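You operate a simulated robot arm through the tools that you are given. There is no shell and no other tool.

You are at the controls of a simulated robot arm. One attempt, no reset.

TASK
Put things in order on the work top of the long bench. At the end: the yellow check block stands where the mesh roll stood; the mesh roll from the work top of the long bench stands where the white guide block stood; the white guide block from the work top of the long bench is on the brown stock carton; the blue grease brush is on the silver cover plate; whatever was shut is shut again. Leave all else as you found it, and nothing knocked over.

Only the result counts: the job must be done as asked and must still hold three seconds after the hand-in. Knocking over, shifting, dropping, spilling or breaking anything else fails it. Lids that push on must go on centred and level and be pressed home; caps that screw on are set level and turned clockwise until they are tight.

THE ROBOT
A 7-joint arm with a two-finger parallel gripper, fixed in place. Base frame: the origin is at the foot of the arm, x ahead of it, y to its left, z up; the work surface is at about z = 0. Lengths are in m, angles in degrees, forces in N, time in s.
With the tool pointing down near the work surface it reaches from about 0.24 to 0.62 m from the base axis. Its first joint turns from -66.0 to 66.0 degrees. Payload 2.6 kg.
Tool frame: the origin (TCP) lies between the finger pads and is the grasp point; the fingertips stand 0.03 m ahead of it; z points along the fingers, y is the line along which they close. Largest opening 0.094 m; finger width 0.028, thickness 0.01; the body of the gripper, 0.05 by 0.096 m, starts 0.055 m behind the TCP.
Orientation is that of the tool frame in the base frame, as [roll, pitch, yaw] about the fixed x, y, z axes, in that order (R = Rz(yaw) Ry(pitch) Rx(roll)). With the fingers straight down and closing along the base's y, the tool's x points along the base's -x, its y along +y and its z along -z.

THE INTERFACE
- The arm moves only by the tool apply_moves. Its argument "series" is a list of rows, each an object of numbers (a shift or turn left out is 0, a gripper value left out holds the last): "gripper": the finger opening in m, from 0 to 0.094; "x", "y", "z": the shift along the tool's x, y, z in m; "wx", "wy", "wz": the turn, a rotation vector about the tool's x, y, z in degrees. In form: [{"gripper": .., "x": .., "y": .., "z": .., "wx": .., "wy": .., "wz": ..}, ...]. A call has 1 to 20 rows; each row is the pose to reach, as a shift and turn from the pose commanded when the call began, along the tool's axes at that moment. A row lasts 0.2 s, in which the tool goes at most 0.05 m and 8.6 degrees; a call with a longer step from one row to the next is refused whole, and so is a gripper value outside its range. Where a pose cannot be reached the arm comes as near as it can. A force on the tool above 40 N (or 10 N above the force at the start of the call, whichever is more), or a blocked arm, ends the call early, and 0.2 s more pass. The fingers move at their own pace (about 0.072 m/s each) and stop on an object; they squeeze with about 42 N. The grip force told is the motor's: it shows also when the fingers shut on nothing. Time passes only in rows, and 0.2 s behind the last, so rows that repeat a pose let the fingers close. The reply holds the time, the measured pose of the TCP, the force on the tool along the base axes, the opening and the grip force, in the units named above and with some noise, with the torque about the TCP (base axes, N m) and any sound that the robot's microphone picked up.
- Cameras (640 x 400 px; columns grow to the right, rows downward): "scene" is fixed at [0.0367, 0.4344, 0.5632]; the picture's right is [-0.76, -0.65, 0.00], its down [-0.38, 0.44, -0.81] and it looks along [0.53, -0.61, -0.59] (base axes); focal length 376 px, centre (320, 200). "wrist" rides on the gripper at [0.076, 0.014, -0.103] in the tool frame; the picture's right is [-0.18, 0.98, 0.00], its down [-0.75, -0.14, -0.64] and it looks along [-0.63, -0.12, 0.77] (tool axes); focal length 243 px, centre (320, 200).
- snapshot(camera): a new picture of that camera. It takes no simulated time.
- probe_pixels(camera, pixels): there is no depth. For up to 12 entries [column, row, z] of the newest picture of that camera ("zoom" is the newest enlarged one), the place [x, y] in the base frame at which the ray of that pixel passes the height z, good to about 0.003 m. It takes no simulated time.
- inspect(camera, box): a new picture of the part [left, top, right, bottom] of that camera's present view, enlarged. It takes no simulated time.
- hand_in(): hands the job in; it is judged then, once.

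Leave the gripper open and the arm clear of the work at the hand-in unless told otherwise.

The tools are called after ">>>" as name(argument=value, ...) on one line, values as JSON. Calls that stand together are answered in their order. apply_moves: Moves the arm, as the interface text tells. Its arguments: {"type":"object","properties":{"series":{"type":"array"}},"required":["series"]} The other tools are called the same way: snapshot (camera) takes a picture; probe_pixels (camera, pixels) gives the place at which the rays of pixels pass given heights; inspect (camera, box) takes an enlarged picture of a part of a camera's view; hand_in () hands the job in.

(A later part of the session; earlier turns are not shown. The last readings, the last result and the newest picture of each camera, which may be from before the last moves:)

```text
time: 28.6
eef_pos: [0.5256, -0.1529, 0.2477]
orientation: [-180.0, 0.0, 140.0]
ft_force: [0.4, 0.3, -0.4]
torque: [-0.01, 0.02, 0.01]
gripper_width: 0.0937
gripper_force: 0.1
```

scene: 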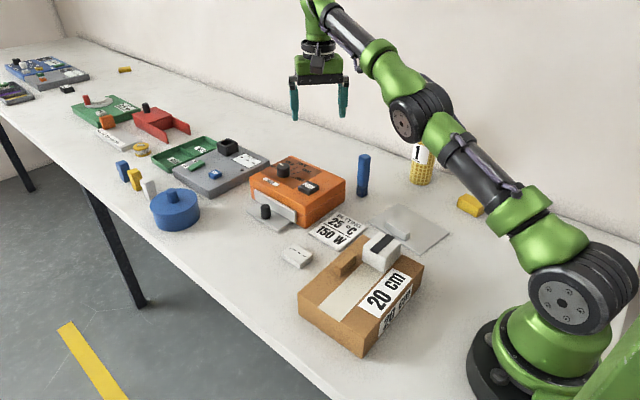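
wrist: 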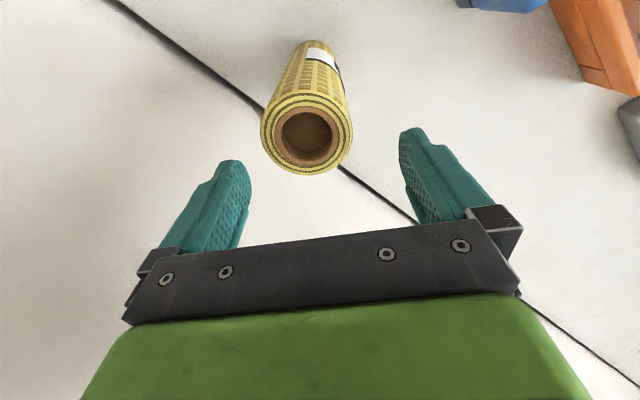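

The arm bends again and follows precisely. The limit is about r 0.573 at z 0.255 and grows lower, so I'll go to the roll at z≈0.26 first short of it, then outward and down.

>>> apply_moves(series=[{"gripper": 0.094, "x": -0.007, "y": -0.0455, "z": -0.0143}, {"x": -0.0139, "y": -0.0911, "z": -0.0143}, {"x": -0.0209, "y": -0.1366, "z": -0.0143}, {"x": -0.0279, "y": -0.1821, "z": -0.0143}, {"x": -0.0348, "y": -0.2277, "z": -0.0143}, {"x": -0.0418, "y": -0.2732, "z": -0.0143}, {"x": -0.0418, "y": -0.2732, "z": -0.0143}])

>>> inspect(camera="wrist", box=[230, 60, 410, 240])

```text
time: 30.2
eef_pos: [0.3823, -0.3903, 0.2598]
orientation: [179.9, 0.0, 140.0]
ft_force: [0.3, 0.9, 0.6]
torque: [0.01, 0.06, 0.01]
gripper_width: 0.0942
gripper_force: 0.0
```

```text
2.22 times, centred on (320, 150) of wrist
```

zoom: 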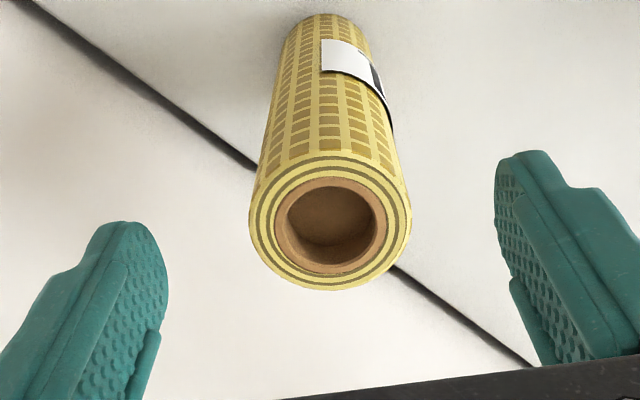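

Reached without a flag. The rim's centre is at zoom (330,221); I probe it and the base edge.

>>> probe_pixels(camera="zoom", pixels=[[330, 221, 0.198], [248, 215, 0.198], [412, 218, 0.198], [328, 152, 0.198], [331, 290, 0.198], [324, 14, 0], [285, 35, 0], [370, 38, 0]])

```text
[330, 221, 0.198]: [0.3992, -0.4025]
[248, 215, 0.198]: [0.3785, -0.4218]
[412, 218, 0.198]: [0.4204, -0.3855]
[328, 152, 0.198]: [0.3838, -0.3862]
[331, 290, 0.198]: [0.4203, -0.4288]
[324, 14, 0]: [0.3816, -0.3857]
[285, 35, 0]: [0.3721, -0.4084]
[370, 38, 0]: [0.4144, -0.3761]
```

The roll's centre is (0.401, −0.408). I move out and down to z≈0.235, tips just above the rim, and check.

>>> apply_moves(series=[{"gripper": 0.094, "x": -0.008, "y": -0.0006, "z": 0.012}, {"x": -0.016, "y": -0.0012, "z": 0.02}, {"x": -0.022, "y": -0.0018, "z": 0.023}, {"x": -0.026, "y": -0.0019, "z": 0.025}, {"x": -0.026, "y": -0.0019, "z": 0.025}])

>>> snapshot(camera="wrist")

>>> inspect(camera="scene", box=[370, 60, 490, 200])

```text
time: 31.4
eef_pos: [0.402, -0.408, 0.2367]
orientation: [-180.0, 0.0, 140.0]
ft_force: [0.9, 0.4, -0.1]
torque: [0.02, -0.01, -0.02]
gripper_width: 0.094
gripper_force: 0.2
```

```text
taken
```

wrist: 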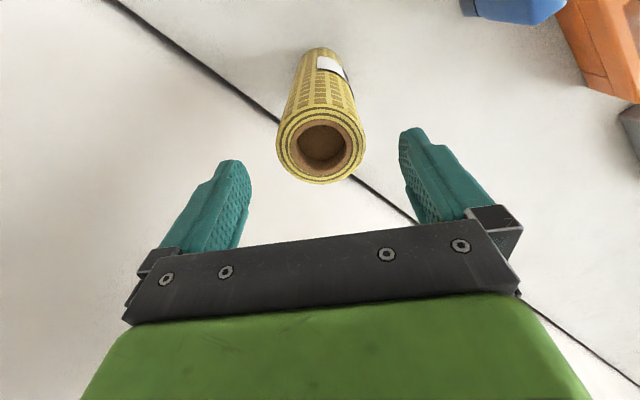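

```text
2.86 times, centred on (430, 130) of scene
```

zoom: 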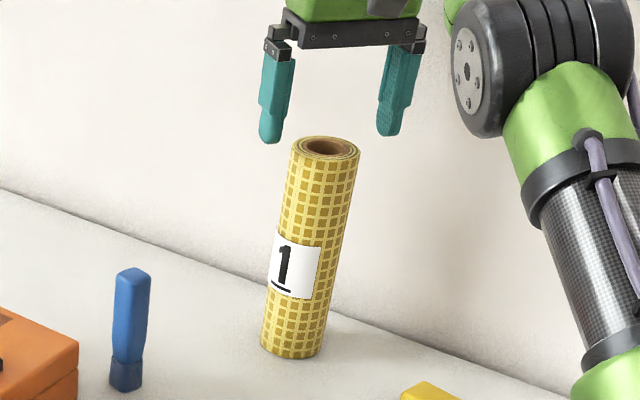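

The open fingers straddle the roll. I lower to z≈0.162 and close.

>>> apply_moves(series=[{"gripper": 0.094, "z": 0.025}, {"z": 0.05}, {"z": 0.068}, {"z": 0.075}, {"z": 0.075}])

>>> inspect(camera="scene", box=[370, 60, 490, 200])

```text
time: 32.6
eef_pos: [0.4007, -0.4081, 0.1611]
orientation: [179.9, 0.1, 140.0]
ft_force: [-0.1, 0.0, 0.5]
torque: [0.01, 0.02, 0.01]
gripper_width: 0.0941
gripper_force: 0.0
```

```text
2.86 times, centred on (430, 130) of scene
```

zoom: 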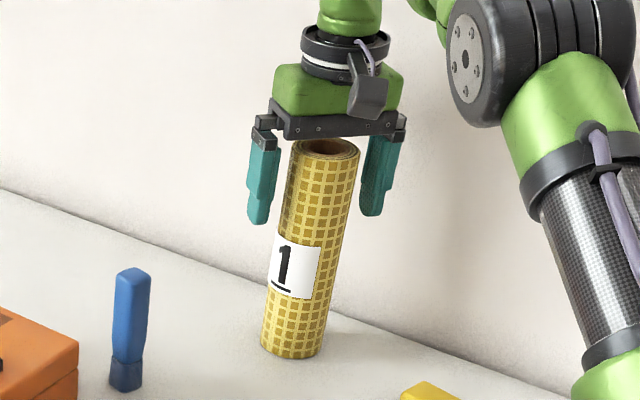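

Before closing I check centring: in the picture the right finger seems slightly nearer to the roll. I'll zoom closer from both cameras.

>>> inspect(camera="scene", box=[400, 95, 465, 150])

>>> inspect(camera="wrist", box=[200, 80, 480, 260])

```text
7.27 times, centred on (432, 122) of scene
```

zoom: 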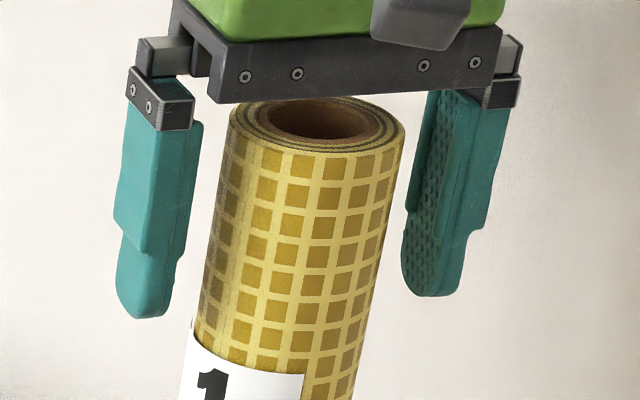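

```text
2.22 times, centred on (340, 170) of wrist
```

zoom: 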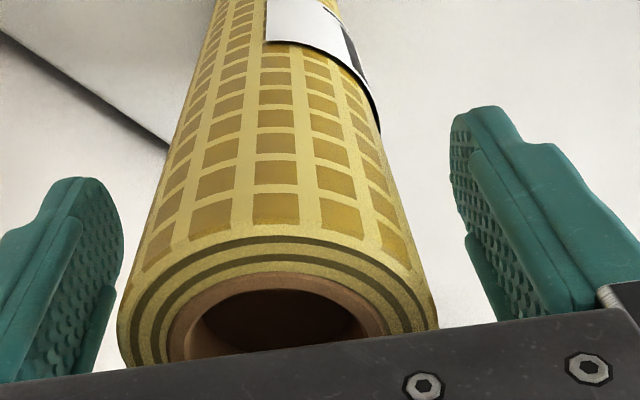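

Gaps are about 37 px left and 30 px right at finger height — only ~1 mm off. I nudge 1 mm toward the right finger (tool −y) and close gently.

>>> apply_moves(series=[{"gripper": 0.094, "y": -0.001}, {"gripper": 0.07, "y": -0.001}, {"gripper": 0.062, "y": -0.001}, {"gripper": 0.05, "y": -0.001}, {"gripper": 0.045, "y": -0.001}, {"gripper": 0.045, "y": -0.001}, {"gripper": 0.045, "y": -0.001}])

>>> inspect(camera="scene", box=[370, 60, 490, 200])

```text
time: 34.2
eef_pos: [0.4011, -0.4083, 0.1612]
orientation: [180.0, 0.0, 139.9]
ft_force: [0.0, 0.4, 0.0]
torque: [0.01, -0.07, -0.02]
gripper_width: 0.0587
gripper_force: 41.2
```

```text
2.86 times, centred on (430, 130) of scene
```

zoom: 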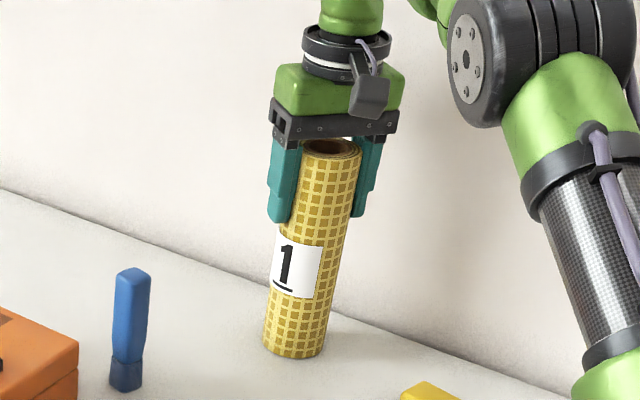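

The roll is gripped at 0.0587. I lift it, drawing inward as it rises so the arm stays in reach.

>>> apply_moves(series=[{"gripper": 0.045, "z": -0.01}, {"z": -0.03}, {"x": 0.01, "z": -0.05}, {"x": 0.03, "z": -0.08}, {"x": 0.06, "z": -0.11}, {"x": 0.09, "z": -0.13}, {"x": 0.12, "z": -0.14}, {"x": 0.12, "z": -0.14}])

>>> snapshot(camera="scene")

>>> snapshot(camera="wrist")

```text
time: 36.0
eef_pos: [0.3077, -0.3311, 0.3015]
orientation: [180.0, -0.1, 139.9]
ft_force: [0.6, -0.3, -2.7]
torque: [0.0, 0.01, -0.01]
gripper_width: 0.0583
gripper_force: 41.7
```

```text
taken
```

scene: 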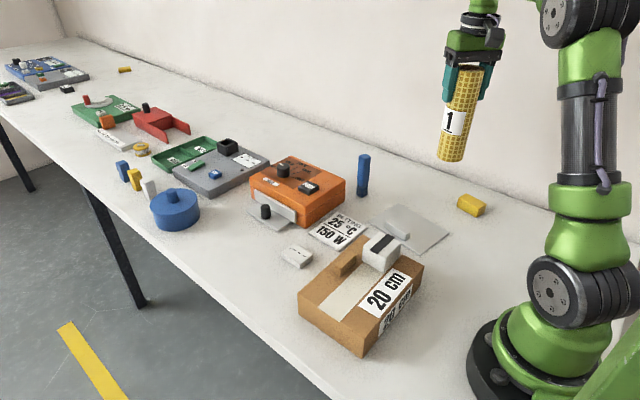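

```text
taken
```

wrist: 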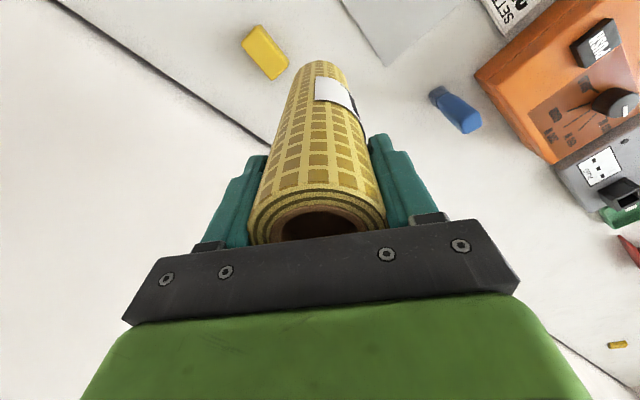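

The roll hangs upright (weight 2.7 N), its bottom at about z 0.14. I carry it inside the reach circle to about (0.44, 0.06), turning the hand along.

>>> apply_moves(series=[{"gripper": 0.045, "x": 0.0167, "y": 0.0427, "wz": -5.33}, {"x": 0.0334, "y": 0.0853, "wz": -10.67}, {"x": 0.0501, "y": 0.128, "wz": -16}, {"x": 0.0668, "y": 0.1707, "wz": -21.33}, {"x": 0.0835, "y": 0.2133, "wz": -26.67}, {"x": 0.1002, "y": 0.256, "wz": -32}, {"x": 0.1169, "y": 0.2987, "wz": -37.33}, {"x": 0.1336, "y": 0.3413, "wz": -42.67}, {"x": 0.1503, "y": 0.384, "wz": -48}, {"x": 0.1503, "y": 0.384, "wz": -48}])

>>> snapshot(camera="scene")

>>> snapshot(camera="wrist")

```text
time: 38.2
eef_pos: [0.4399, 0.0604, 0.3009]
orientation: [-180.0, 0.0, -172.1]
ft_force: [1.0, -0.9, -1.2]
torque: [0.04, 0.01, 0.02]
gripper_width: 0.0576
gripper_force: 41.8
```

```text
taken
```

scene: 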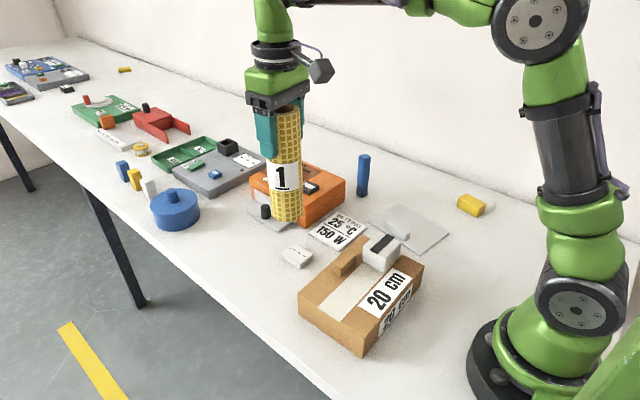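

```text
taken
```

wrist: 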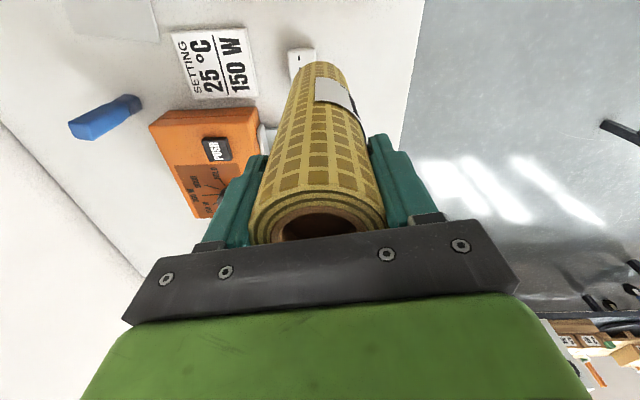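

The roll hasn't shifted in the grip. I move out over the white block's old place (0.561, 0.0757), lowering to z≈0.25 to stay in reach.

>>> apply_moves(series=[{"gripper": 0.045, "x": -0.03, "y": -0.0004, "z": 0.02}, {"x": -0.06, "y": -0.0008, "z": 0.035}, {"x": -0.085, "y": -0.0011, "z": 0.05}, {"x": -0.107, "y": -0.0013, "z": 0.055}, {"x": -0.1221, "y": -0.0015, "z": 0.06}, {"x": -0.1221, "y": -0.0015, "z": 0.06}])

>>> inspect(camera="scene", box=[180, 110, 330, 270])

>>> snapshot(camera="wrist")

```text
time: 39.6
eef_pos: [0.561, 0.0748, 0.2413]
orientation: [179.9, 0.0, -171.9]
ft_force: [0.2, 0.3, -2.8]
torque: [-0.02, -0.03, -0.05]
gripper_width: 0.0578
gripper_force: 42.2
```

```text
2.50 times, centred on (255, 190) of scene
```

zoom: 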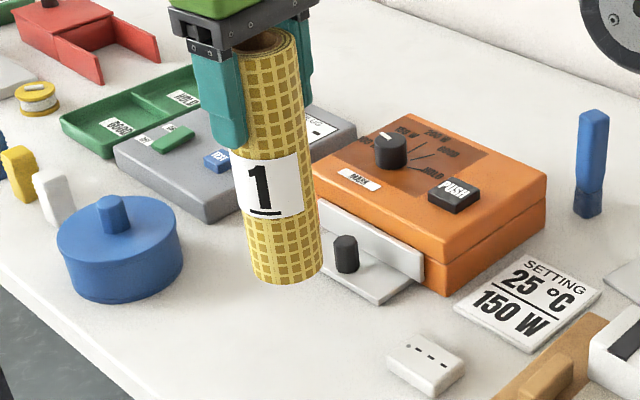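

```text
taken
```

wrist: 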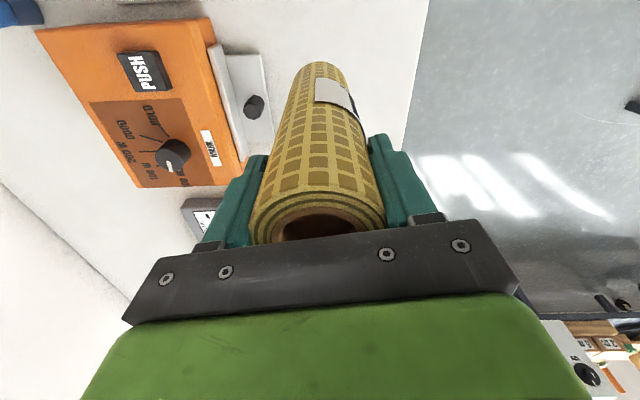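

I check the silver tray's nearest edge against the roll's landing circle (radius 0.03).

>>> probe_pixels(camera="wrist", pixels=[[272, 135, 0.01], [263, 55, 0.01], [272, 120, 0.01], [255, 104, 0.04]])

>>> probe_pixels(camera="zoom", pixels=[[377, 303, 0.0], [410, 277, 0.0], [346, 270, 0.01], [318, 267, 0.0]])

```text
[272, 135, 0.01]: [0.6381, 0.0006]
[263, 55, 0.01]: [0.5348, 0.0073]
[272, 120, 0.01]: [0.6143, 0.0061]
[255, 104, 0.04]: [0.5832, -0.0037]
```

```text
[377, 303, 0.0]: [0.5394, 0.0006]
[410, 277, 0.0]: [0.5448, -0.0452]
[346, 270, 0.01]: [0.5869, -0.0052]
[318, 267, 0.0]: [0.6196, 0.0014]
```

The tray edge is at y≈0.005, so there's a 4 cm gap. I lower to just above the bench.

>>> apply_moves(series=[{"gripper": 0.045, "y": 0.0008, "z": 0.025}, {"y": 0.0008, "z": 0.05}, {"y": 0.0008, "z": 0.068}, {"y": 0.0008, "z": 0.075}, {"y": 0.0008, "z": 0.075}])

>>> inspect(camera="scene", box=[180, 130, 330, 270])

```text
time: 40.8
eef_pos: [0.5622, 0.0769, 0.1667]
orientation: [-180.0, -0.1, -172.0]
ft_force: [-1.0, -0.2, -1.2]
torque: [0.0, 0.02, -0.03]
gripper_width: 0.0578
gripper_force: 41.7
```

```text
2.86 times, centred on (255, 200) of scene
```

zoom: 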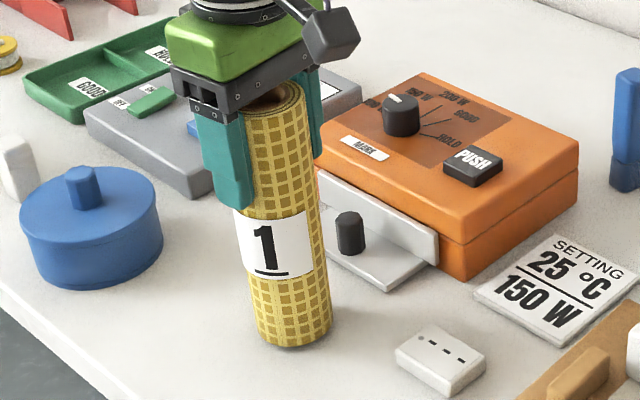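

The roll hovers a few mm above the bench. I inch down until I feel contact.

>>> apply_moves(series=[{"gripper": 0.045, "z": 0.0015}, {"z": 0.003}, {"z": 0.004}, {"z": 0.004}])

```text
time: 41.8
eef_pos: [0.5616, 0.0751, 0.1627]
orientation: [180.0, 0.2, -172.0]
ft_force: [0.8, -0.3, -2.7]
torque: [-0.02, 0.02, 0.0]
gripper_width: 0.0577
gripper_force: 42.1
```

Still carrying its full 2.7 N weight; a bit lower.

>>> apply_moves(series=[{"gripper": 0.045, "z": 0.001}, {"z": 0.002}, {"z": 0.002}])

```text
time: 42.6
eef_pos: [0.5619, 0.0756, 0.1611]
orientation: [-180.0, 0.1, -172.1]
ft_force: [-3.2, -0.5, 7.6]
torque: [-0.12, 0.25, -0.05]
gripper_width: 0.0576
gripper_force: 42.0
```

Contact now (7.6 N up). I open the fingers a little evenly and check the roll stays upright.

>>> apply_moves(series=[{"gripper": 0.056}, {"gripper": 0.058}, {"gripper": 0.06}, {"gripper": 0.065}, {"gripper": 0.075}, {"gripper": 0.085}, {"gripper": 0.09}, {"gripper": 0.09}])

>>> inspect(camera="scene", box=[180, 130, 330, 270])

>>> snapshot(camera="wrist")

```text
time: 44.4
eef_pos: [0.5607, 0.0765, 0.161]
orientation: [-180.0, 0.0, -172.0]
ft_force: [-0.5, 0.5, -0.5]
torque: [0.0, 0.0, 0.0]
gripper_width: 0.0898
gripper_force: 0.1
```

```text
2.86 times, centred on (255, 200) of scene
```

zoom: 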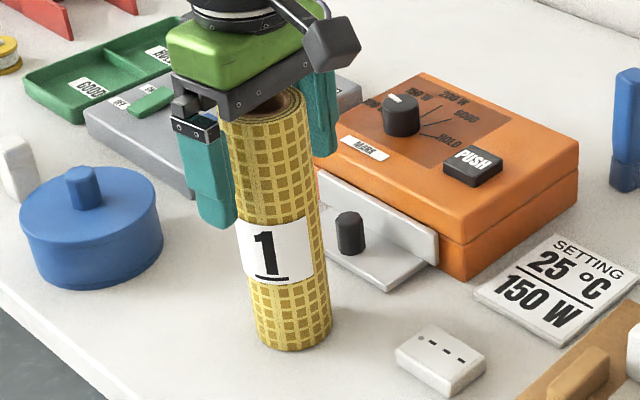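

```text
taken
```

wrist: 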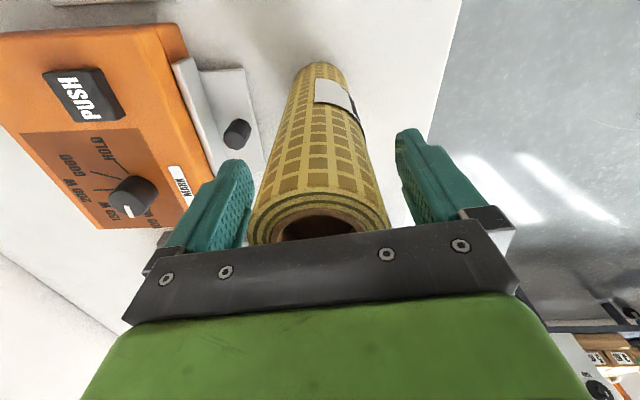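

The roll stands free. I rise straight up past its rim, then draw back and away.

>>> apply_moves(series=[{"gripper": 0.094, "z": -0.015}, {"z": -0.035}, {"z": -0.06}, {"z": -0.084}, {"z": -0.087}, {"x": 0.03, "z": -0.1}, {"x": 0.07, "z": -0.115}, {"x": 0.11, "z": -0.13}, {"x": 0.15, "z": -0.135}, {"x": 0.15, "z": -0.135}])

>>> snapshot(camera="scene")

>>> snapshot(camera="wrist")

```text
time: 46.6
eef_pos: [0.4132, 0.0543, 0.2938]
orientation: [180.0, 0.0, -172.0]
ft_force: [0.3, -1.2, 0.2]
torque: [0.01, 0.02, 0.01]
gripper_width: 0.0943
gripper_force: 0.0
```

```text
taken
```

scene: 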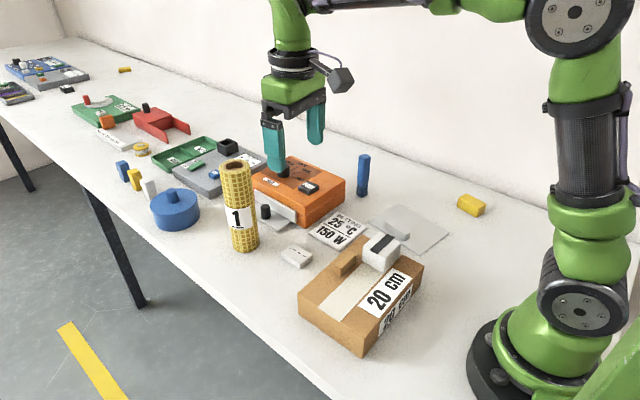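

```text
taken
```

wrist: 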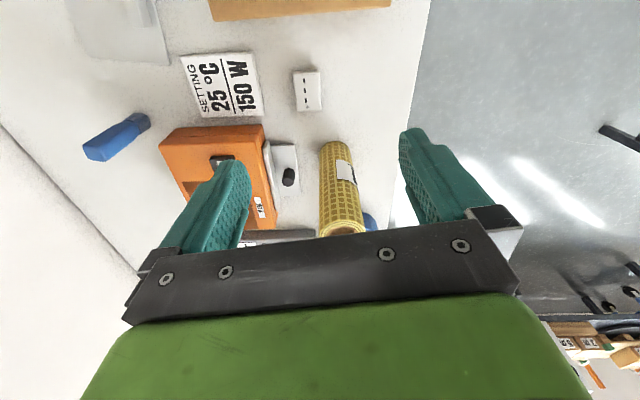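

The roll stands upright where the white block was. Now I swing toward the yellow block near (0.237, −0.362) to view it.

>>> apply_moves(series=[{"gripper": 0.094, "x": 0.0297, "y": -0.0333, "wz": 6.44}, {"x": 0.0594, "y": -0.0667, "wz": 12.89}, {"x": 0.0892, "y": -0.1, "wz": 19.33}, {"x": 0.1189, "y": -0.1333, "wz": 25.78}, {"x": 0.1486, "y": -0.1667, "wz": 32.22}, {"x": 0.1783, "y": -0.2, "wz": 38.67}, {"x": 0.2081, "y": -0.2333, "wz": 45.11}, {"x": 0.2378, "y": -0.2667, "wz": 51.56}, {"x": 0.2675, "y": -0.3, "wz": 58}, {"x": 0.2675, "y": -0.3, "wz": 58}])

>>> snapshot(camera="wrist")

>>> inspect(camera="scene", box=[190, 150, 290, 260])

```text
time: 48.8
eef_pos: [0.1874, -0.2797, 0.2968]
orientation: [180.0, 0.1, 129.8]
ft_force: [0.3, -0.2, -0.2]
torque: [0.02, 0.02, 0.03]
gripper_width: 0.0941
gripper_force: 0.0
```

```text
taken
```

wrist: 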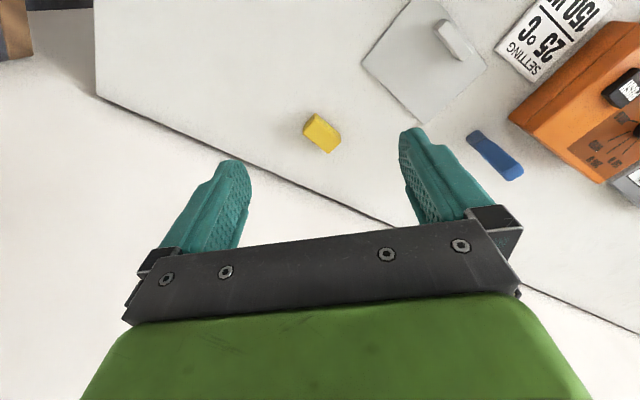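

```text
3.64 times, centred on (240, 205) of scene
```

zoom: 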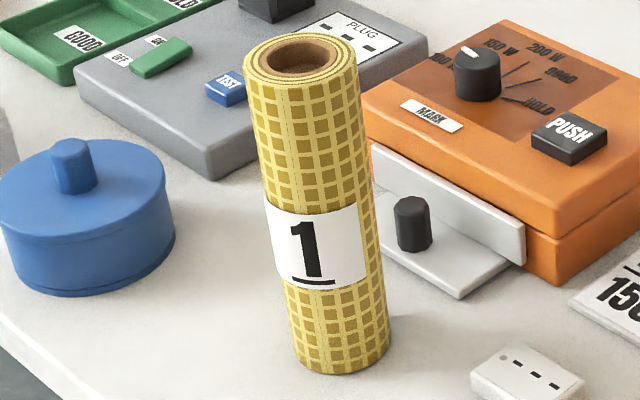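

>>> probe_pixels(camera="zoom", pixels=[[342, 374, 0], [296, 352, 0], [390, 344, 0]])

>>> inspect(camera="wrist", box=[290, 105, 355, 160])

```text
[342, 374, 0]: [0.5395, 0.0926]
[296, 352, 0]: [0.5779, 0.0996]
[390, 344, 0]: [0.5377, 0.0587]
```

```text
7.27 times, centred on (322, 132) of wrist
```

zoom: 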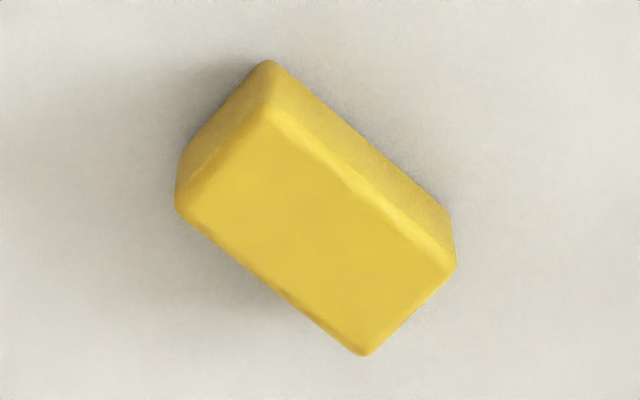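

The roll's base is within 2 mm of the target. Now I probe the yellow block's corners: bottom near corner zoom (268,62) and top corners.

>>> probe_pixels(camera="zoom", pixels=[[266, 62, 0], [177, 160, 0], [448, 210, 0], [268, 108, 0.025], [178, 208, 0.025], [362, 356, 0.025], [457, 262, 0.025], [268, 108, 0.03], [178, 208, 0.03], [362, 356, 0.03], [457, 262, 0.03]])

>>> inspect(camera="scene", box=[440, 180, 500, 225])

```text
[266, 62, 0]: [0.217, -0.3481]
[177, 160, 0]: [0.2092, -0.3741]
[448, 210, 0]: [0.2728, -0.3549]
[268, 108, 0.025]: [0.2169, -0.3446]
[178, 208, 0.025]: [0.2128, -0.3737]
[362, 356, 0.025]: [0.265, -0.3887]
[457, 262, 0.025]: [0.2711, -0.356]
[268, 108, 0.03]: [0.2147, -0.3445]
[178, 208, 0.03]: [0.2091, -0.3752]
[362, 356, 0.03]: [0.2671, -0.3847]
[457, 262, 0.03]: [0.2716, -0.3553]
```

```text
8.89 times, centred on (470, 202) of scene
```

zoom: 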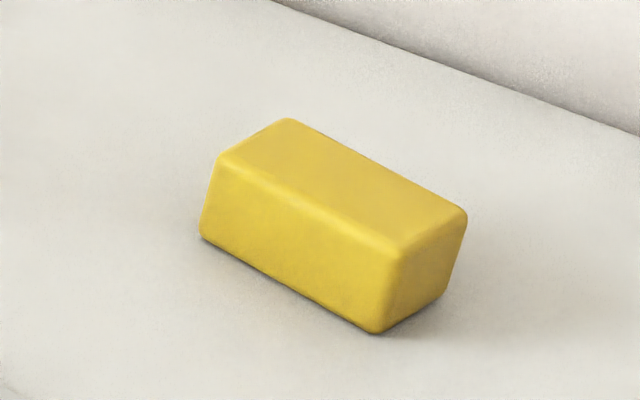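

>>> probe_pixels(camera="zoom", pixels=[[201, 238, 0], [378, 334, 0], [450, 290, 0], [222, 155, 0.027], [287, 118, 0.027], [467, 213, 0.027], [400, 255, 0.027], [222, 155, 0.03], [287, 118, 0.03], [467, 213, 0.03], [400, 255, 0.03]])

```text
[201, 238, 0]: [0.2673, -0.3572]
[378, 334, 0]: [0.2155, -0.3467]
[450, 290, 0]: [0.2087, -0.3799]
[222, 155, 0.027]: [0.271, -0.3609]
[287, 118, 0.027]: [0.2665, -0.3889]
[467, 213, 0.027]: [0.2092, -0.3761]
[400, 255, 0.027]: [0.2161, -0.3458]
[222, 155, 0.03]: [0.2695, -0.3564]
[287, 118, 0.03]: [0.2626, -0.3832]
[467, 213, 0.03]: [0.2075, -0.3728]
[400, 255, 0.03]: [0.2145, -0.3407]
```

The yellow block: centre about (0.240, −0.366), 0.056 × 0.030 × 0.028, long axis at −11°. I move above it with the fingers set to close across the 0.030 side.

>>> apply_moves(series=[{"gripper": 0.094, "x": -0.02, "y": -0.003, "z": 0.034, "wz": -7.8}, {"x": -0.04, "y": -0.006, "z": 0.068, "wz": -15.6}, {"x": -0.06, "y": -0.009, "z": 0.102, "wz": -23.4}, {"x": -0.08, "y": -0.012, "z": 0.136, "wz": -31.2}, {"x": -0.1, "y": -0.0148, "z": 0.17, "wz": -39}, {"x": -0.1, "y": -0.0148, "z": 0.17, "wz": -39}])

>>> snapshot(camera="wrist")

>>> inspect(camera="scene", box=[410, 120, 540, 240])

```text
time: 50.2
eef_pos: [0.242, -0.3658, 0.1243]
orientation: [-180.0, 0.0, 169.1]
ft_force: [-0.2, -0.6, -0.5]
torque: [0.01, 0.05, -0.02]
gripper_width: 0.0941
gripper_force: 0.1
```

```text
taken
```

wrist: 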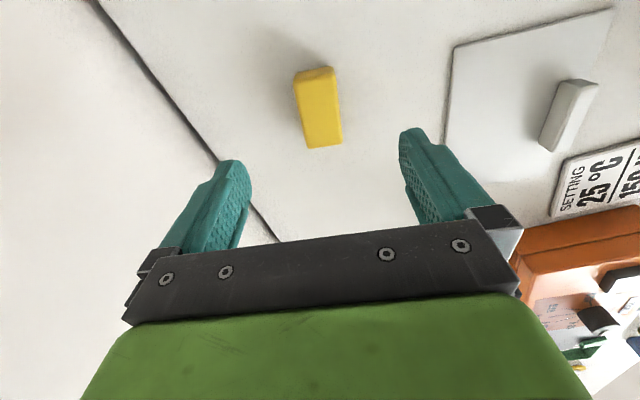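

```text
3.33 times, centred on (475, 180) of scene
```

zoom: 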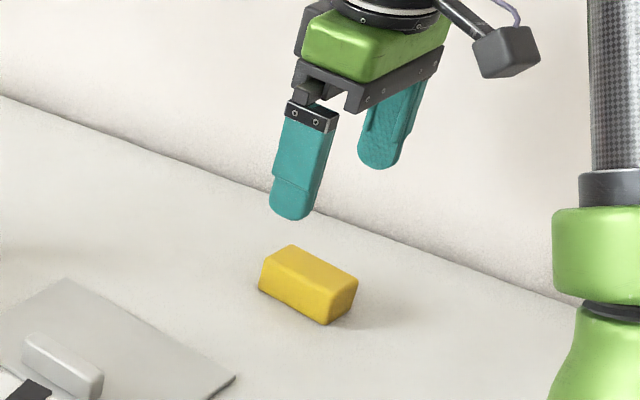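

>>> inspect(camera="wrist", box=[270, 50, 370, 165])

```text
3.48 times, centred on (320, 108) of wrist
```

zoom: 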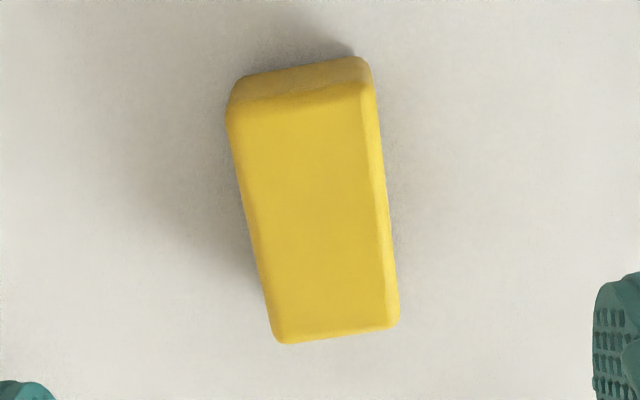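

>>> probe_pixels(camera="zoom", pixels=[[228, 112, 0.028], [374, 90, 0.028], [398, 325, 0.028], [276, 342, 0.028], [238, 76, 0], [366, 58, 0]])

```text
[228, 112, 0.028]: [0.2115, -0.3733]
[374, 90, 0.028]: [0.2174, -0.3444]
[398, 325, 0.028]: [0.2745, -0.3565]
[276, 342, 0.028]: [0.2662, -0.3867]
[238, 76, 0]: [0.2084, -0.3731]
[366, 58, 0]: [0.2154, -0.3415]
```

Centre reads (0.2424, −0.3652), right under the TCP. I lower to z≈0.033 and close.

>>> apply_moves(series=[{"gripper": 0.094, "z": 0.04}, {"z": 0.075}, {"z": 0.088}, {"z": 0.091}, {"gripper": 0.04, "z": 0.091}, {"gripper": 0.02, "z": 0.091}, {"gripper": 0.02, "z": 0.091}, {"gripper": 0.02, "z": 0.091}, {"gripper": 0.02, "z": 0.091}])

>>> inspect(camera="scene", box=[410, 120, 540, 240])

```text
time: 52.2
eef_pos: [0.2444, -0.3657, 0.036]
orientation: [-179.9, 0.1, 169.0]
ft_force: [0.4, -0.2, 12.3]
torque: [0.04, 0.01, 0.02]
gripper_width: 0.0332
gripper_force: 42.3
```

```text
3.33 times, centred on (475, 180) of scene
```

zoom: 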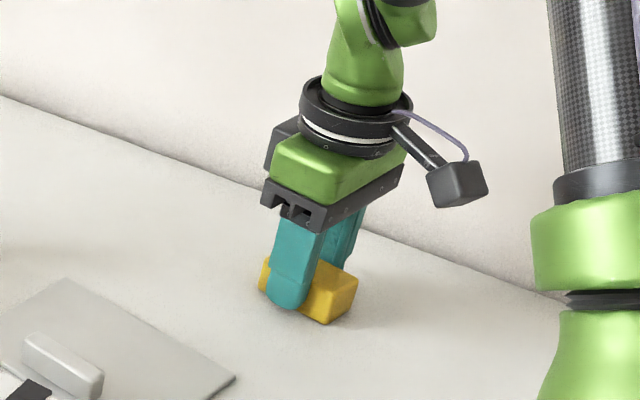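

Gripped at 0.033; the tips just touch the bench (12 N). I lift and look.

>>> apply_moves(series=[{"gripper": 0.02, "z": -0.01}, {"z": -0.04}, {"z": -0.08}, {"z": -0.11}, {"z": -0.11}])

>>> snapshot(camera="wrist")

>>> inspect(camera="scene", box=[410, 100, 540, 220])

```text
time: 53.4
eef_pos: [0.242, -0.3654, 0.1452]
orientation: [-179.9, 0.0, 169.0]
ft_force: [0.0, -0.5, -0.6]
torque: [0.0, 0.0, -0.05]
gripper_width: 0.033
gripper_force: 42.0
```

```text
taken
```

wrist: 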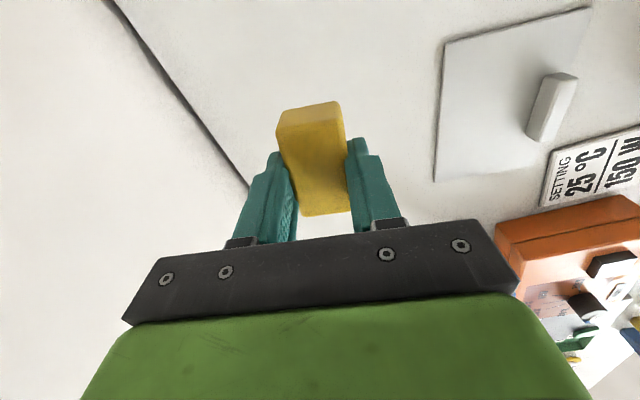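

```text
3.33 times, centred on (475, 160) of scene
```

zoom: 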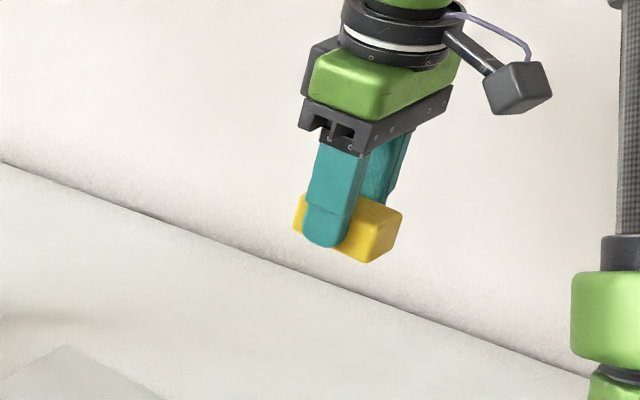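

Level and secure. I carry it at z≈0.145 to above the roll's old place (0.401, −0.4085).

>>> apply_moves(series=[{"gripper": 0.02, "x": -0.0411, "y": -0.003}, {"x": -0.0822, "y": -0.006}, {"x": -0.1232, "y": -0.009}, {"x": -0.1643, "y": -0.012}, {"x": -0.1643, "y": -0.012}])

>>> snapshot(camera="wrist")

>>> inspect(camera="scene", box=[340, 60, 500, 220])

```text
time: 54.6
eef_pos: [0.3993, -0.4083, 0.1437]
orientation: [-179.9, 0.0, 169.0]
ft_force: [-0.2, 0.1, -1.2]
torque: [0.0, -0.06, -0.03]
gripper_width: 0.0331
gripper_force: 42.3
```

```text
taken
```

wrist: 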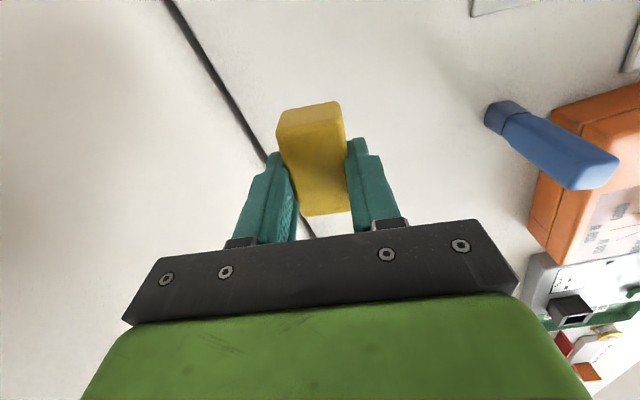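

```text
2.50 times, centred on (420, 140) of scene
```

zoom: 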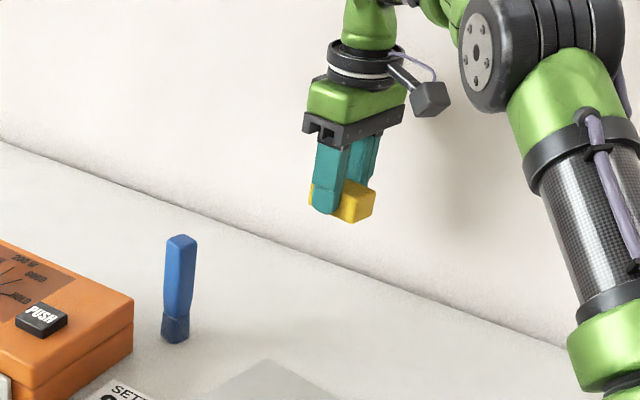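

Over the spot. I lower to z≈0.041.

>>> apply_moves(series=[{"gripper": 0.02, "x": -0.001, "z": 0.04}, {"x": -0.001, "z": 0.075}, {"x": -0.001, "z": 0.095}, {"x": -0.001, "z": 0.103}, {"x": -0.001, "z": 0.103}])

>>> inspect(camera="scene", box=[370, 100, 480, 210])

```text
time: 55.8
eef_pos: [0.4032, -0.4081, 0.0411]
orientation: [-180.0, 0.1, 169.0]
ft_force: [0.6, -0.6, -0.3]
torque: [-0.04, 0.01, 0.04]
gripper_width: 0.033
gripper_force: 42.0
```

```text
3.64 times, centred on (425, 155) of scene
```

zoom: 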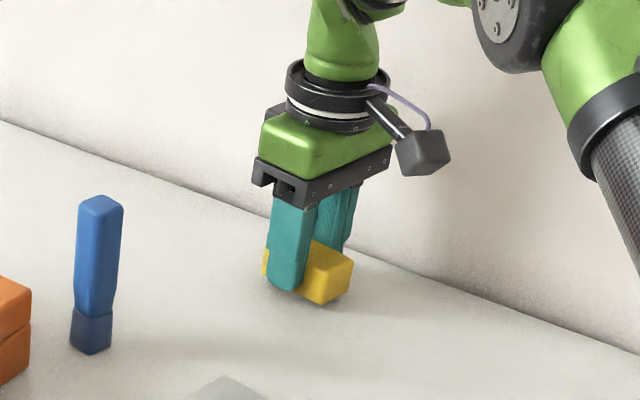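

A few millimetres remain. I inch down to contact.

>>> apply_moves(series=[{"gripper": 0.02, "z": 0.0015}, {"z": 0.003}, {"z": 0.004}, {"z": 0.004}])

```text
time: 56.8
eef_pos: [0.4038, -0.4082, 0.0374]
orientation: [-179.9, 0.0, 169.0]
ft_force: [-0.6, -0.1, -0.8]
torque: [0.03, 0.02, 0.01]
gripper_width: 0.0332
gripper_force: 41.9
```

>>> apply_moves(series=[{"gripper": 0.02, "z": 0.001}, {"z": 0.002}, {"z": 0.002}])

```text
time: 57.6
eef_pos: [0.4029, -0.4099, 0.0353]
orientation: [180.0, 0.1, 168.9]
ft_force: [0.5, 0.0, -2.0]
torque: [-0.01, 0.0, 0.0]
gripper_width: 0.0331
gripper_force: 42.2
```

Still no contact; 1 mm steps further.

>>> apply_moves(series=[{"gripper": 0.02, "z": 0.001}, {"z": 0.0015}, {"z": 0.0015}])

>>> inspect(camera="scene", box=[395, 150, 455, 195])

```text
time: 58.4
eef_pos: [0.4047, -0.4093, 0.0344]
orientation: [-179.9, 0.1, 169.0]
ft_force: [-2.2, 1.7, 10.4]
torque: [0.17, 0.13, 0.01]
gripper_width: 0.0328
gripper_force: 42.3
```

```text
8.89 times, centred on (425, 172) of scene
```

zoom: 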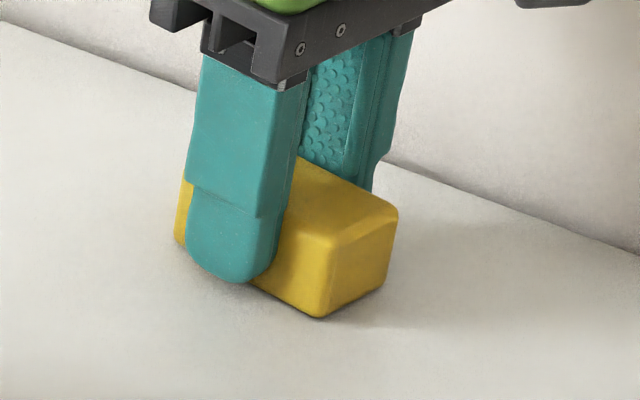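

Contact (10 N). I release by opening to 0.07 and rise straight up.

>>> apply_moves(series=[{"gripper": 0.02, "z": -0.0005}, {"gripper": 0.045, "z": -0.0005}, {"gripper": 0.065, "z": -0.0005}, {"gripper": 0.075, "z": -0.0005}, {"gripper": 0.075, "z": -0.02}, {"gripper": 0.075, "z": -0.05}, {"gripper": 0.075, "z": -0.09}, {"gripper": 0.085, "z": -0.13}, {"gripper": 0.094, "z": -0.17}, {"gripper": 0.094, "z": -0.17}])

>>> snapshot(camera="wrist")

>>> inspect(camera="scene", box=[340, 100, 500, 260])

```text
time: 60.6
eef_pos: [0.4033, -0.4076, 0.2037]
orientation: [180.0, -0.1, 168.9]
ft_force: [-0.9, -0.1, 0.1]
torque: [-0.02, -0.04, 0.01]
gripper_width: 0.0941
gripper_force: 0.0
```

```text
taken
```

wrist: 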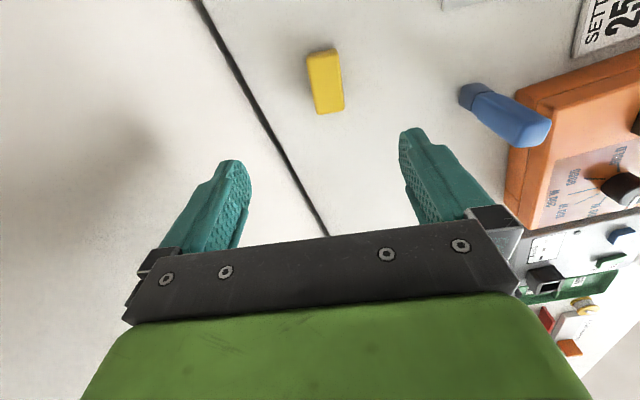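

```text
2.50 times, centred on (420, 180) of scene
```

zoom: 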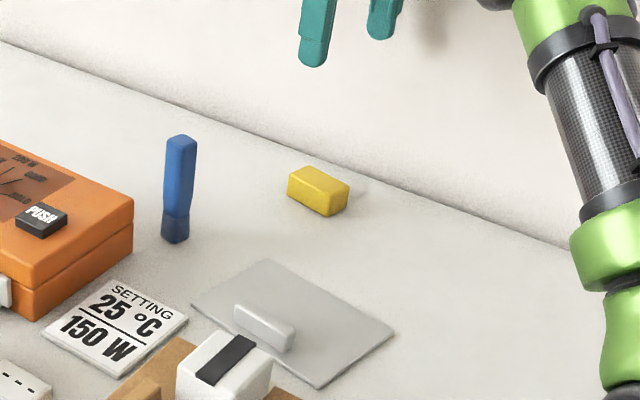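

The yellow block stands where the roll was. I verify its centre and look at the brush and plate details.

>>> probe_pixels(camera="wrist", pixels=[[308, 62, 0.028], [336, 52, 0.028], [344, 107, 0.028], [319, 113, 0.028], [470, 95, 0], [538, 132, 0.09]])

>>> inspect(camera="scene", box=[345, 145, 385, 205])

>>> inspect(camera="wrist", box=[440, 60, 580, 180])

```text
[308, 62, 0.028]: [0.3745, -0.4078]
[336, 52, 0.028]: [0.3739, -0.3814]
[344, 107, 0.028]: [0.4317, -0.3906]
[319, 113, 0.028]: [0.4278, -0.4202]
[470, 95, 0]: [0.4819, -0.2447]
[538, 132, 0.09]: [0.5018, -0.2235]
```

```text
6.67 times, centred on (365, 175) of scene
```

zoom: 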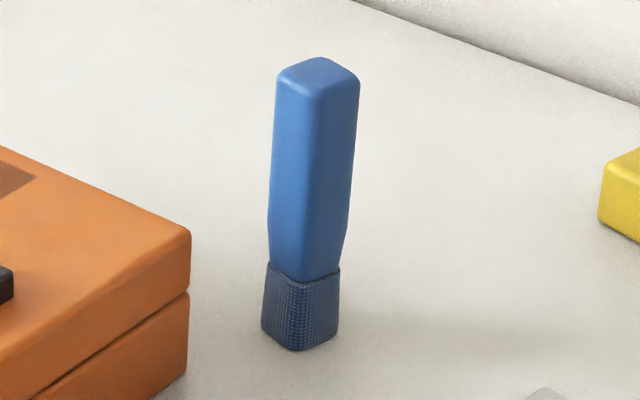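

```text
3.33 times, centred on (510, 120) of wrist
```

zoom: 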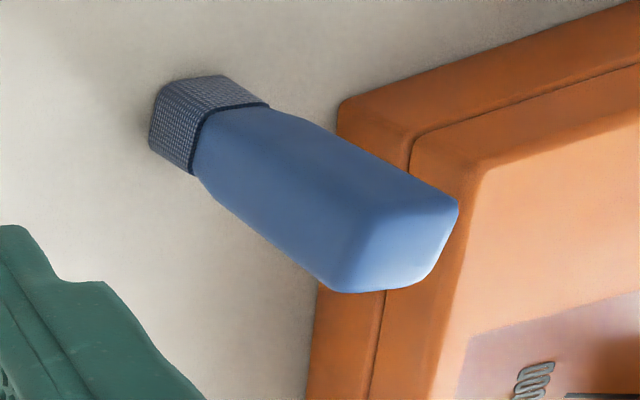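

I probe the brush's base corners and top corners in the scene zoom to get its position, height and turn. First a fresh scene zoom.

>>> inspect(camera="scene", box=[345, 145, 385, 205])

>>> probe_pixels(camera="zoom", pixels=[[262, 330, 0], [296, 351, 0], [338, 334, 0], [277, 74, 0.105], [309, 90, 0.105], [360, 76, 0.105], [323, 57, 0.105], [318, 74, 0.105], [318, 74, 0.11]])

```text
6.67 times, centred on (365, 175) of scene
```

zoom: 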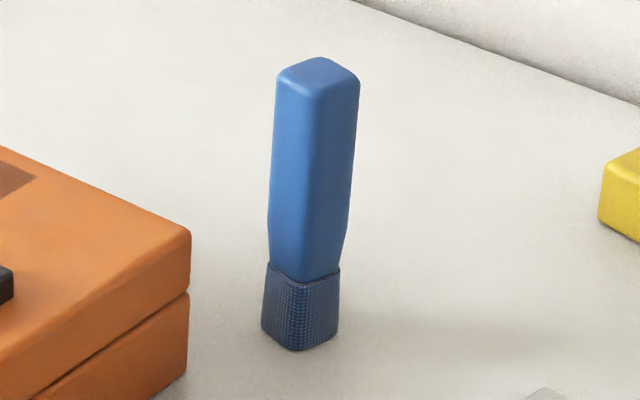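

```text
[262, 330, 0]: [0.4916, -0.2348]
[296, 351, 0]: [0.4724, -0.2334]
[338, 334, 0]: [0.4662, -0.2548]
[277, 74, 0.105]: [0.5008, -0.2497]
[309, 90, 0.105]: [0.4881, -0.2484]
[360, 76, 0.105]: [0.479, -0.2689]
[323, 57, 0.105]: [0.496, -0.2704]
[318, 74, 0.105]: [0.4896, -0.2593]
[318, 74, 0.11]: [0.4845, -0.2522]
```

The brush is about 0.115 tall with a narrow base near (0.479, −0.245). I move back to view it square on with the wrist camera.

>>> apply_moves(series=[{"gripper": 0.094, "x": 0.005, "y": 0.01, "z": -0.04}, {"x": 0.02, "y": 0.05, "z": -0.05, "wz": 4}, {"x": 0.035, "y": 0.095, "z": -0.05, "wz": 8}, {"x": 0.05, "y": 0.14, "z": -0.05, "wz": 12}, {"x": 0.065, "y": 0.18, "z": -0.05, "wz": 14}, {"x": 0.0742, "y": 0.2072, "z": -0.05, "wz": 16}, {"x": 0.0742, "y": 0.2072, "z": -0.05, "wz": 16}])

>>> snapshot(camera="wrist")

>>> inspect(camera="wrist", box=[270, 80, 390, 200])

>>> inspect(camera="scene", box=[395, 150, 455, 195])

```text
time: 62.2
eef_pos: [0.3702, -0.1915, 0.2541]
orientation: [-180.0, -0.1, 152.9]
ft_force: [0.4, 0.0, 0.4]
torque: [-0.01, 0.02, -0.03]
gripper_width: 0.0939
gripper_force: 0.1
```

```text
taken
```

wrist: 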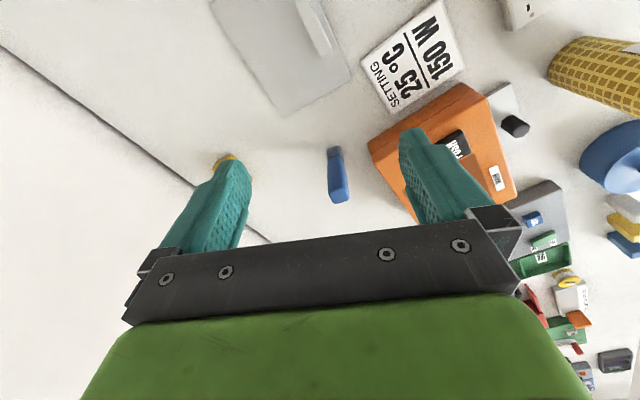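

```text
3.33 times, centred on (330, 140) of wrist
```

zoom: 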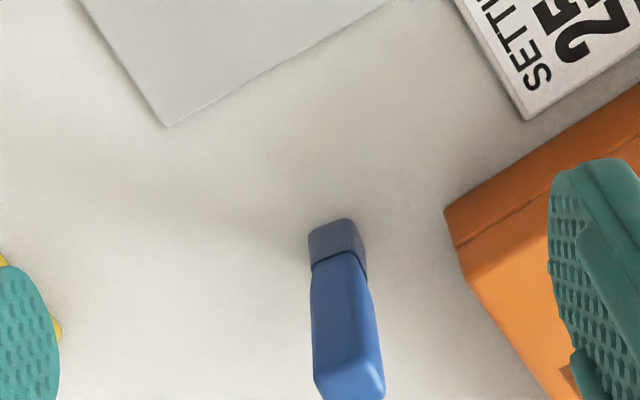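

```text
8.89 times, centred on (425, 172) of scene
```

zoom: 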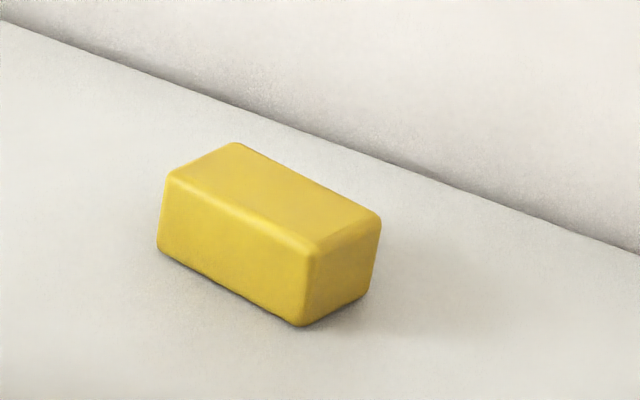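

>>> probe_pixels(camera="zoom", pixels=[[158, 250, 0], [303, 327, 0], [368, 292, 0], [168, 172, 0.028], [236, 142, 0.028], [381, 220, 0.028], [312, 255, 0.028]])

>>> inspect(camera="wrist", box=[310, 135, 370, 210])

```text
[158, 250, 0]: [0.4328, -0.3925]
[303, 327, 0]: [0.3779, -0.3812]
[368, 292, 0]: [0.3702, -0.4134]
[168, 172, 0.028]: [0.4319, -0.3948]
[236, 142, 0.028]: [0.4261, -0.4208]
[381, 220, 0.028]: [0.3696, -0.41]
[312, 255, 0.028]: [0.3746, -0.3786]
```

```text
5.33 times, centred on (340, 172) of wrist
```

zoom: 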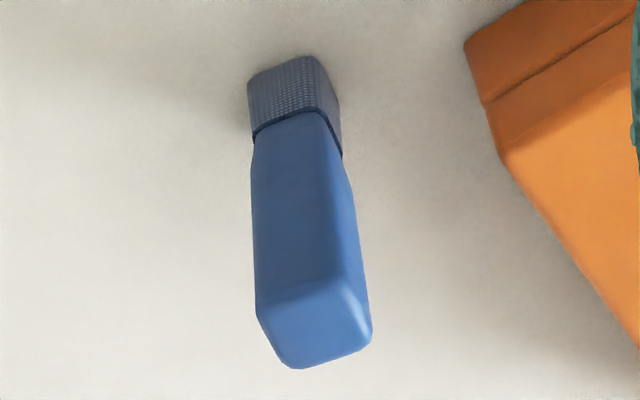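

>>> probe_pixels(camera="zoom", pixels=[[259, 308, 0.112], [340, 283, 0.112], [372, 335, 0.112], [296, 368, 0.112], [248, 82, 0], [316, 56, 0], [341, 98, 0], [316, 325, 0.112], [316, 325, 0.118], [316, 325, 0.106]])

```text
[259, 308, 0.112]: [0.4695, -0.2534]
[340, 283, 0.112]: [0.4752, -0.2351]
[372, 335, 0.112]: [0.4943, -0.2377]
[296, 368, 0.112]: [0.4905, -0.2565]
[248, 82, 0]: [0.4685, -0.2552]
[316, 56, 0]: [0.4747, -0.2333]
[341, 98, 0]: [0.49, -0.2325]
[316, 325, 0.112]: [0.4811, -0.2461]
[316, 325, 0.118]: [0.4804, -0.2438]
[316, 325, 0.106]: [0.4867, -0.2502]
```

The brush: centre ≈(0.481, −0.245), about 0.02 square, 0.112 tall, sides at about −9° and 79°. I check the orange box's height and nearest corner for finger clearance.

>>> inspect(camera="scene", box=[280, 150, 380, 230])

>>> inspect(camera="wrist", box=[350, 60, 520, 220])

```text
5.00 times, centred on (330, 190) of scene
```

zoom: 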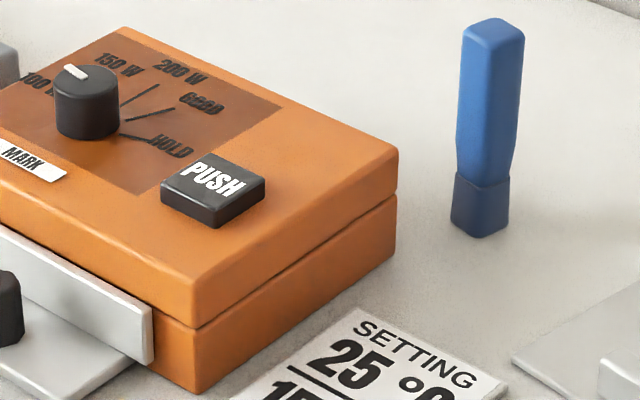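

```text
2.50 times, centred on (435, 140) of wrist
```

zoom: 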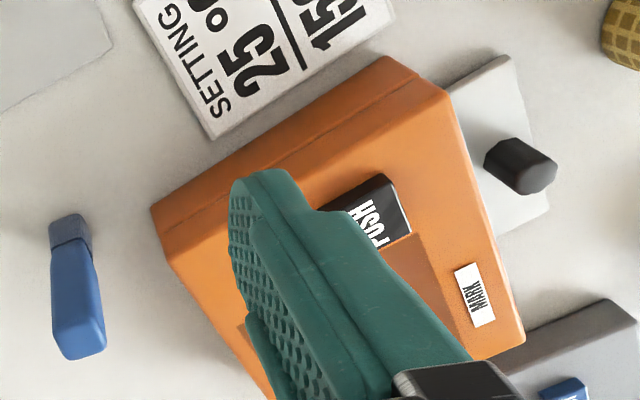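

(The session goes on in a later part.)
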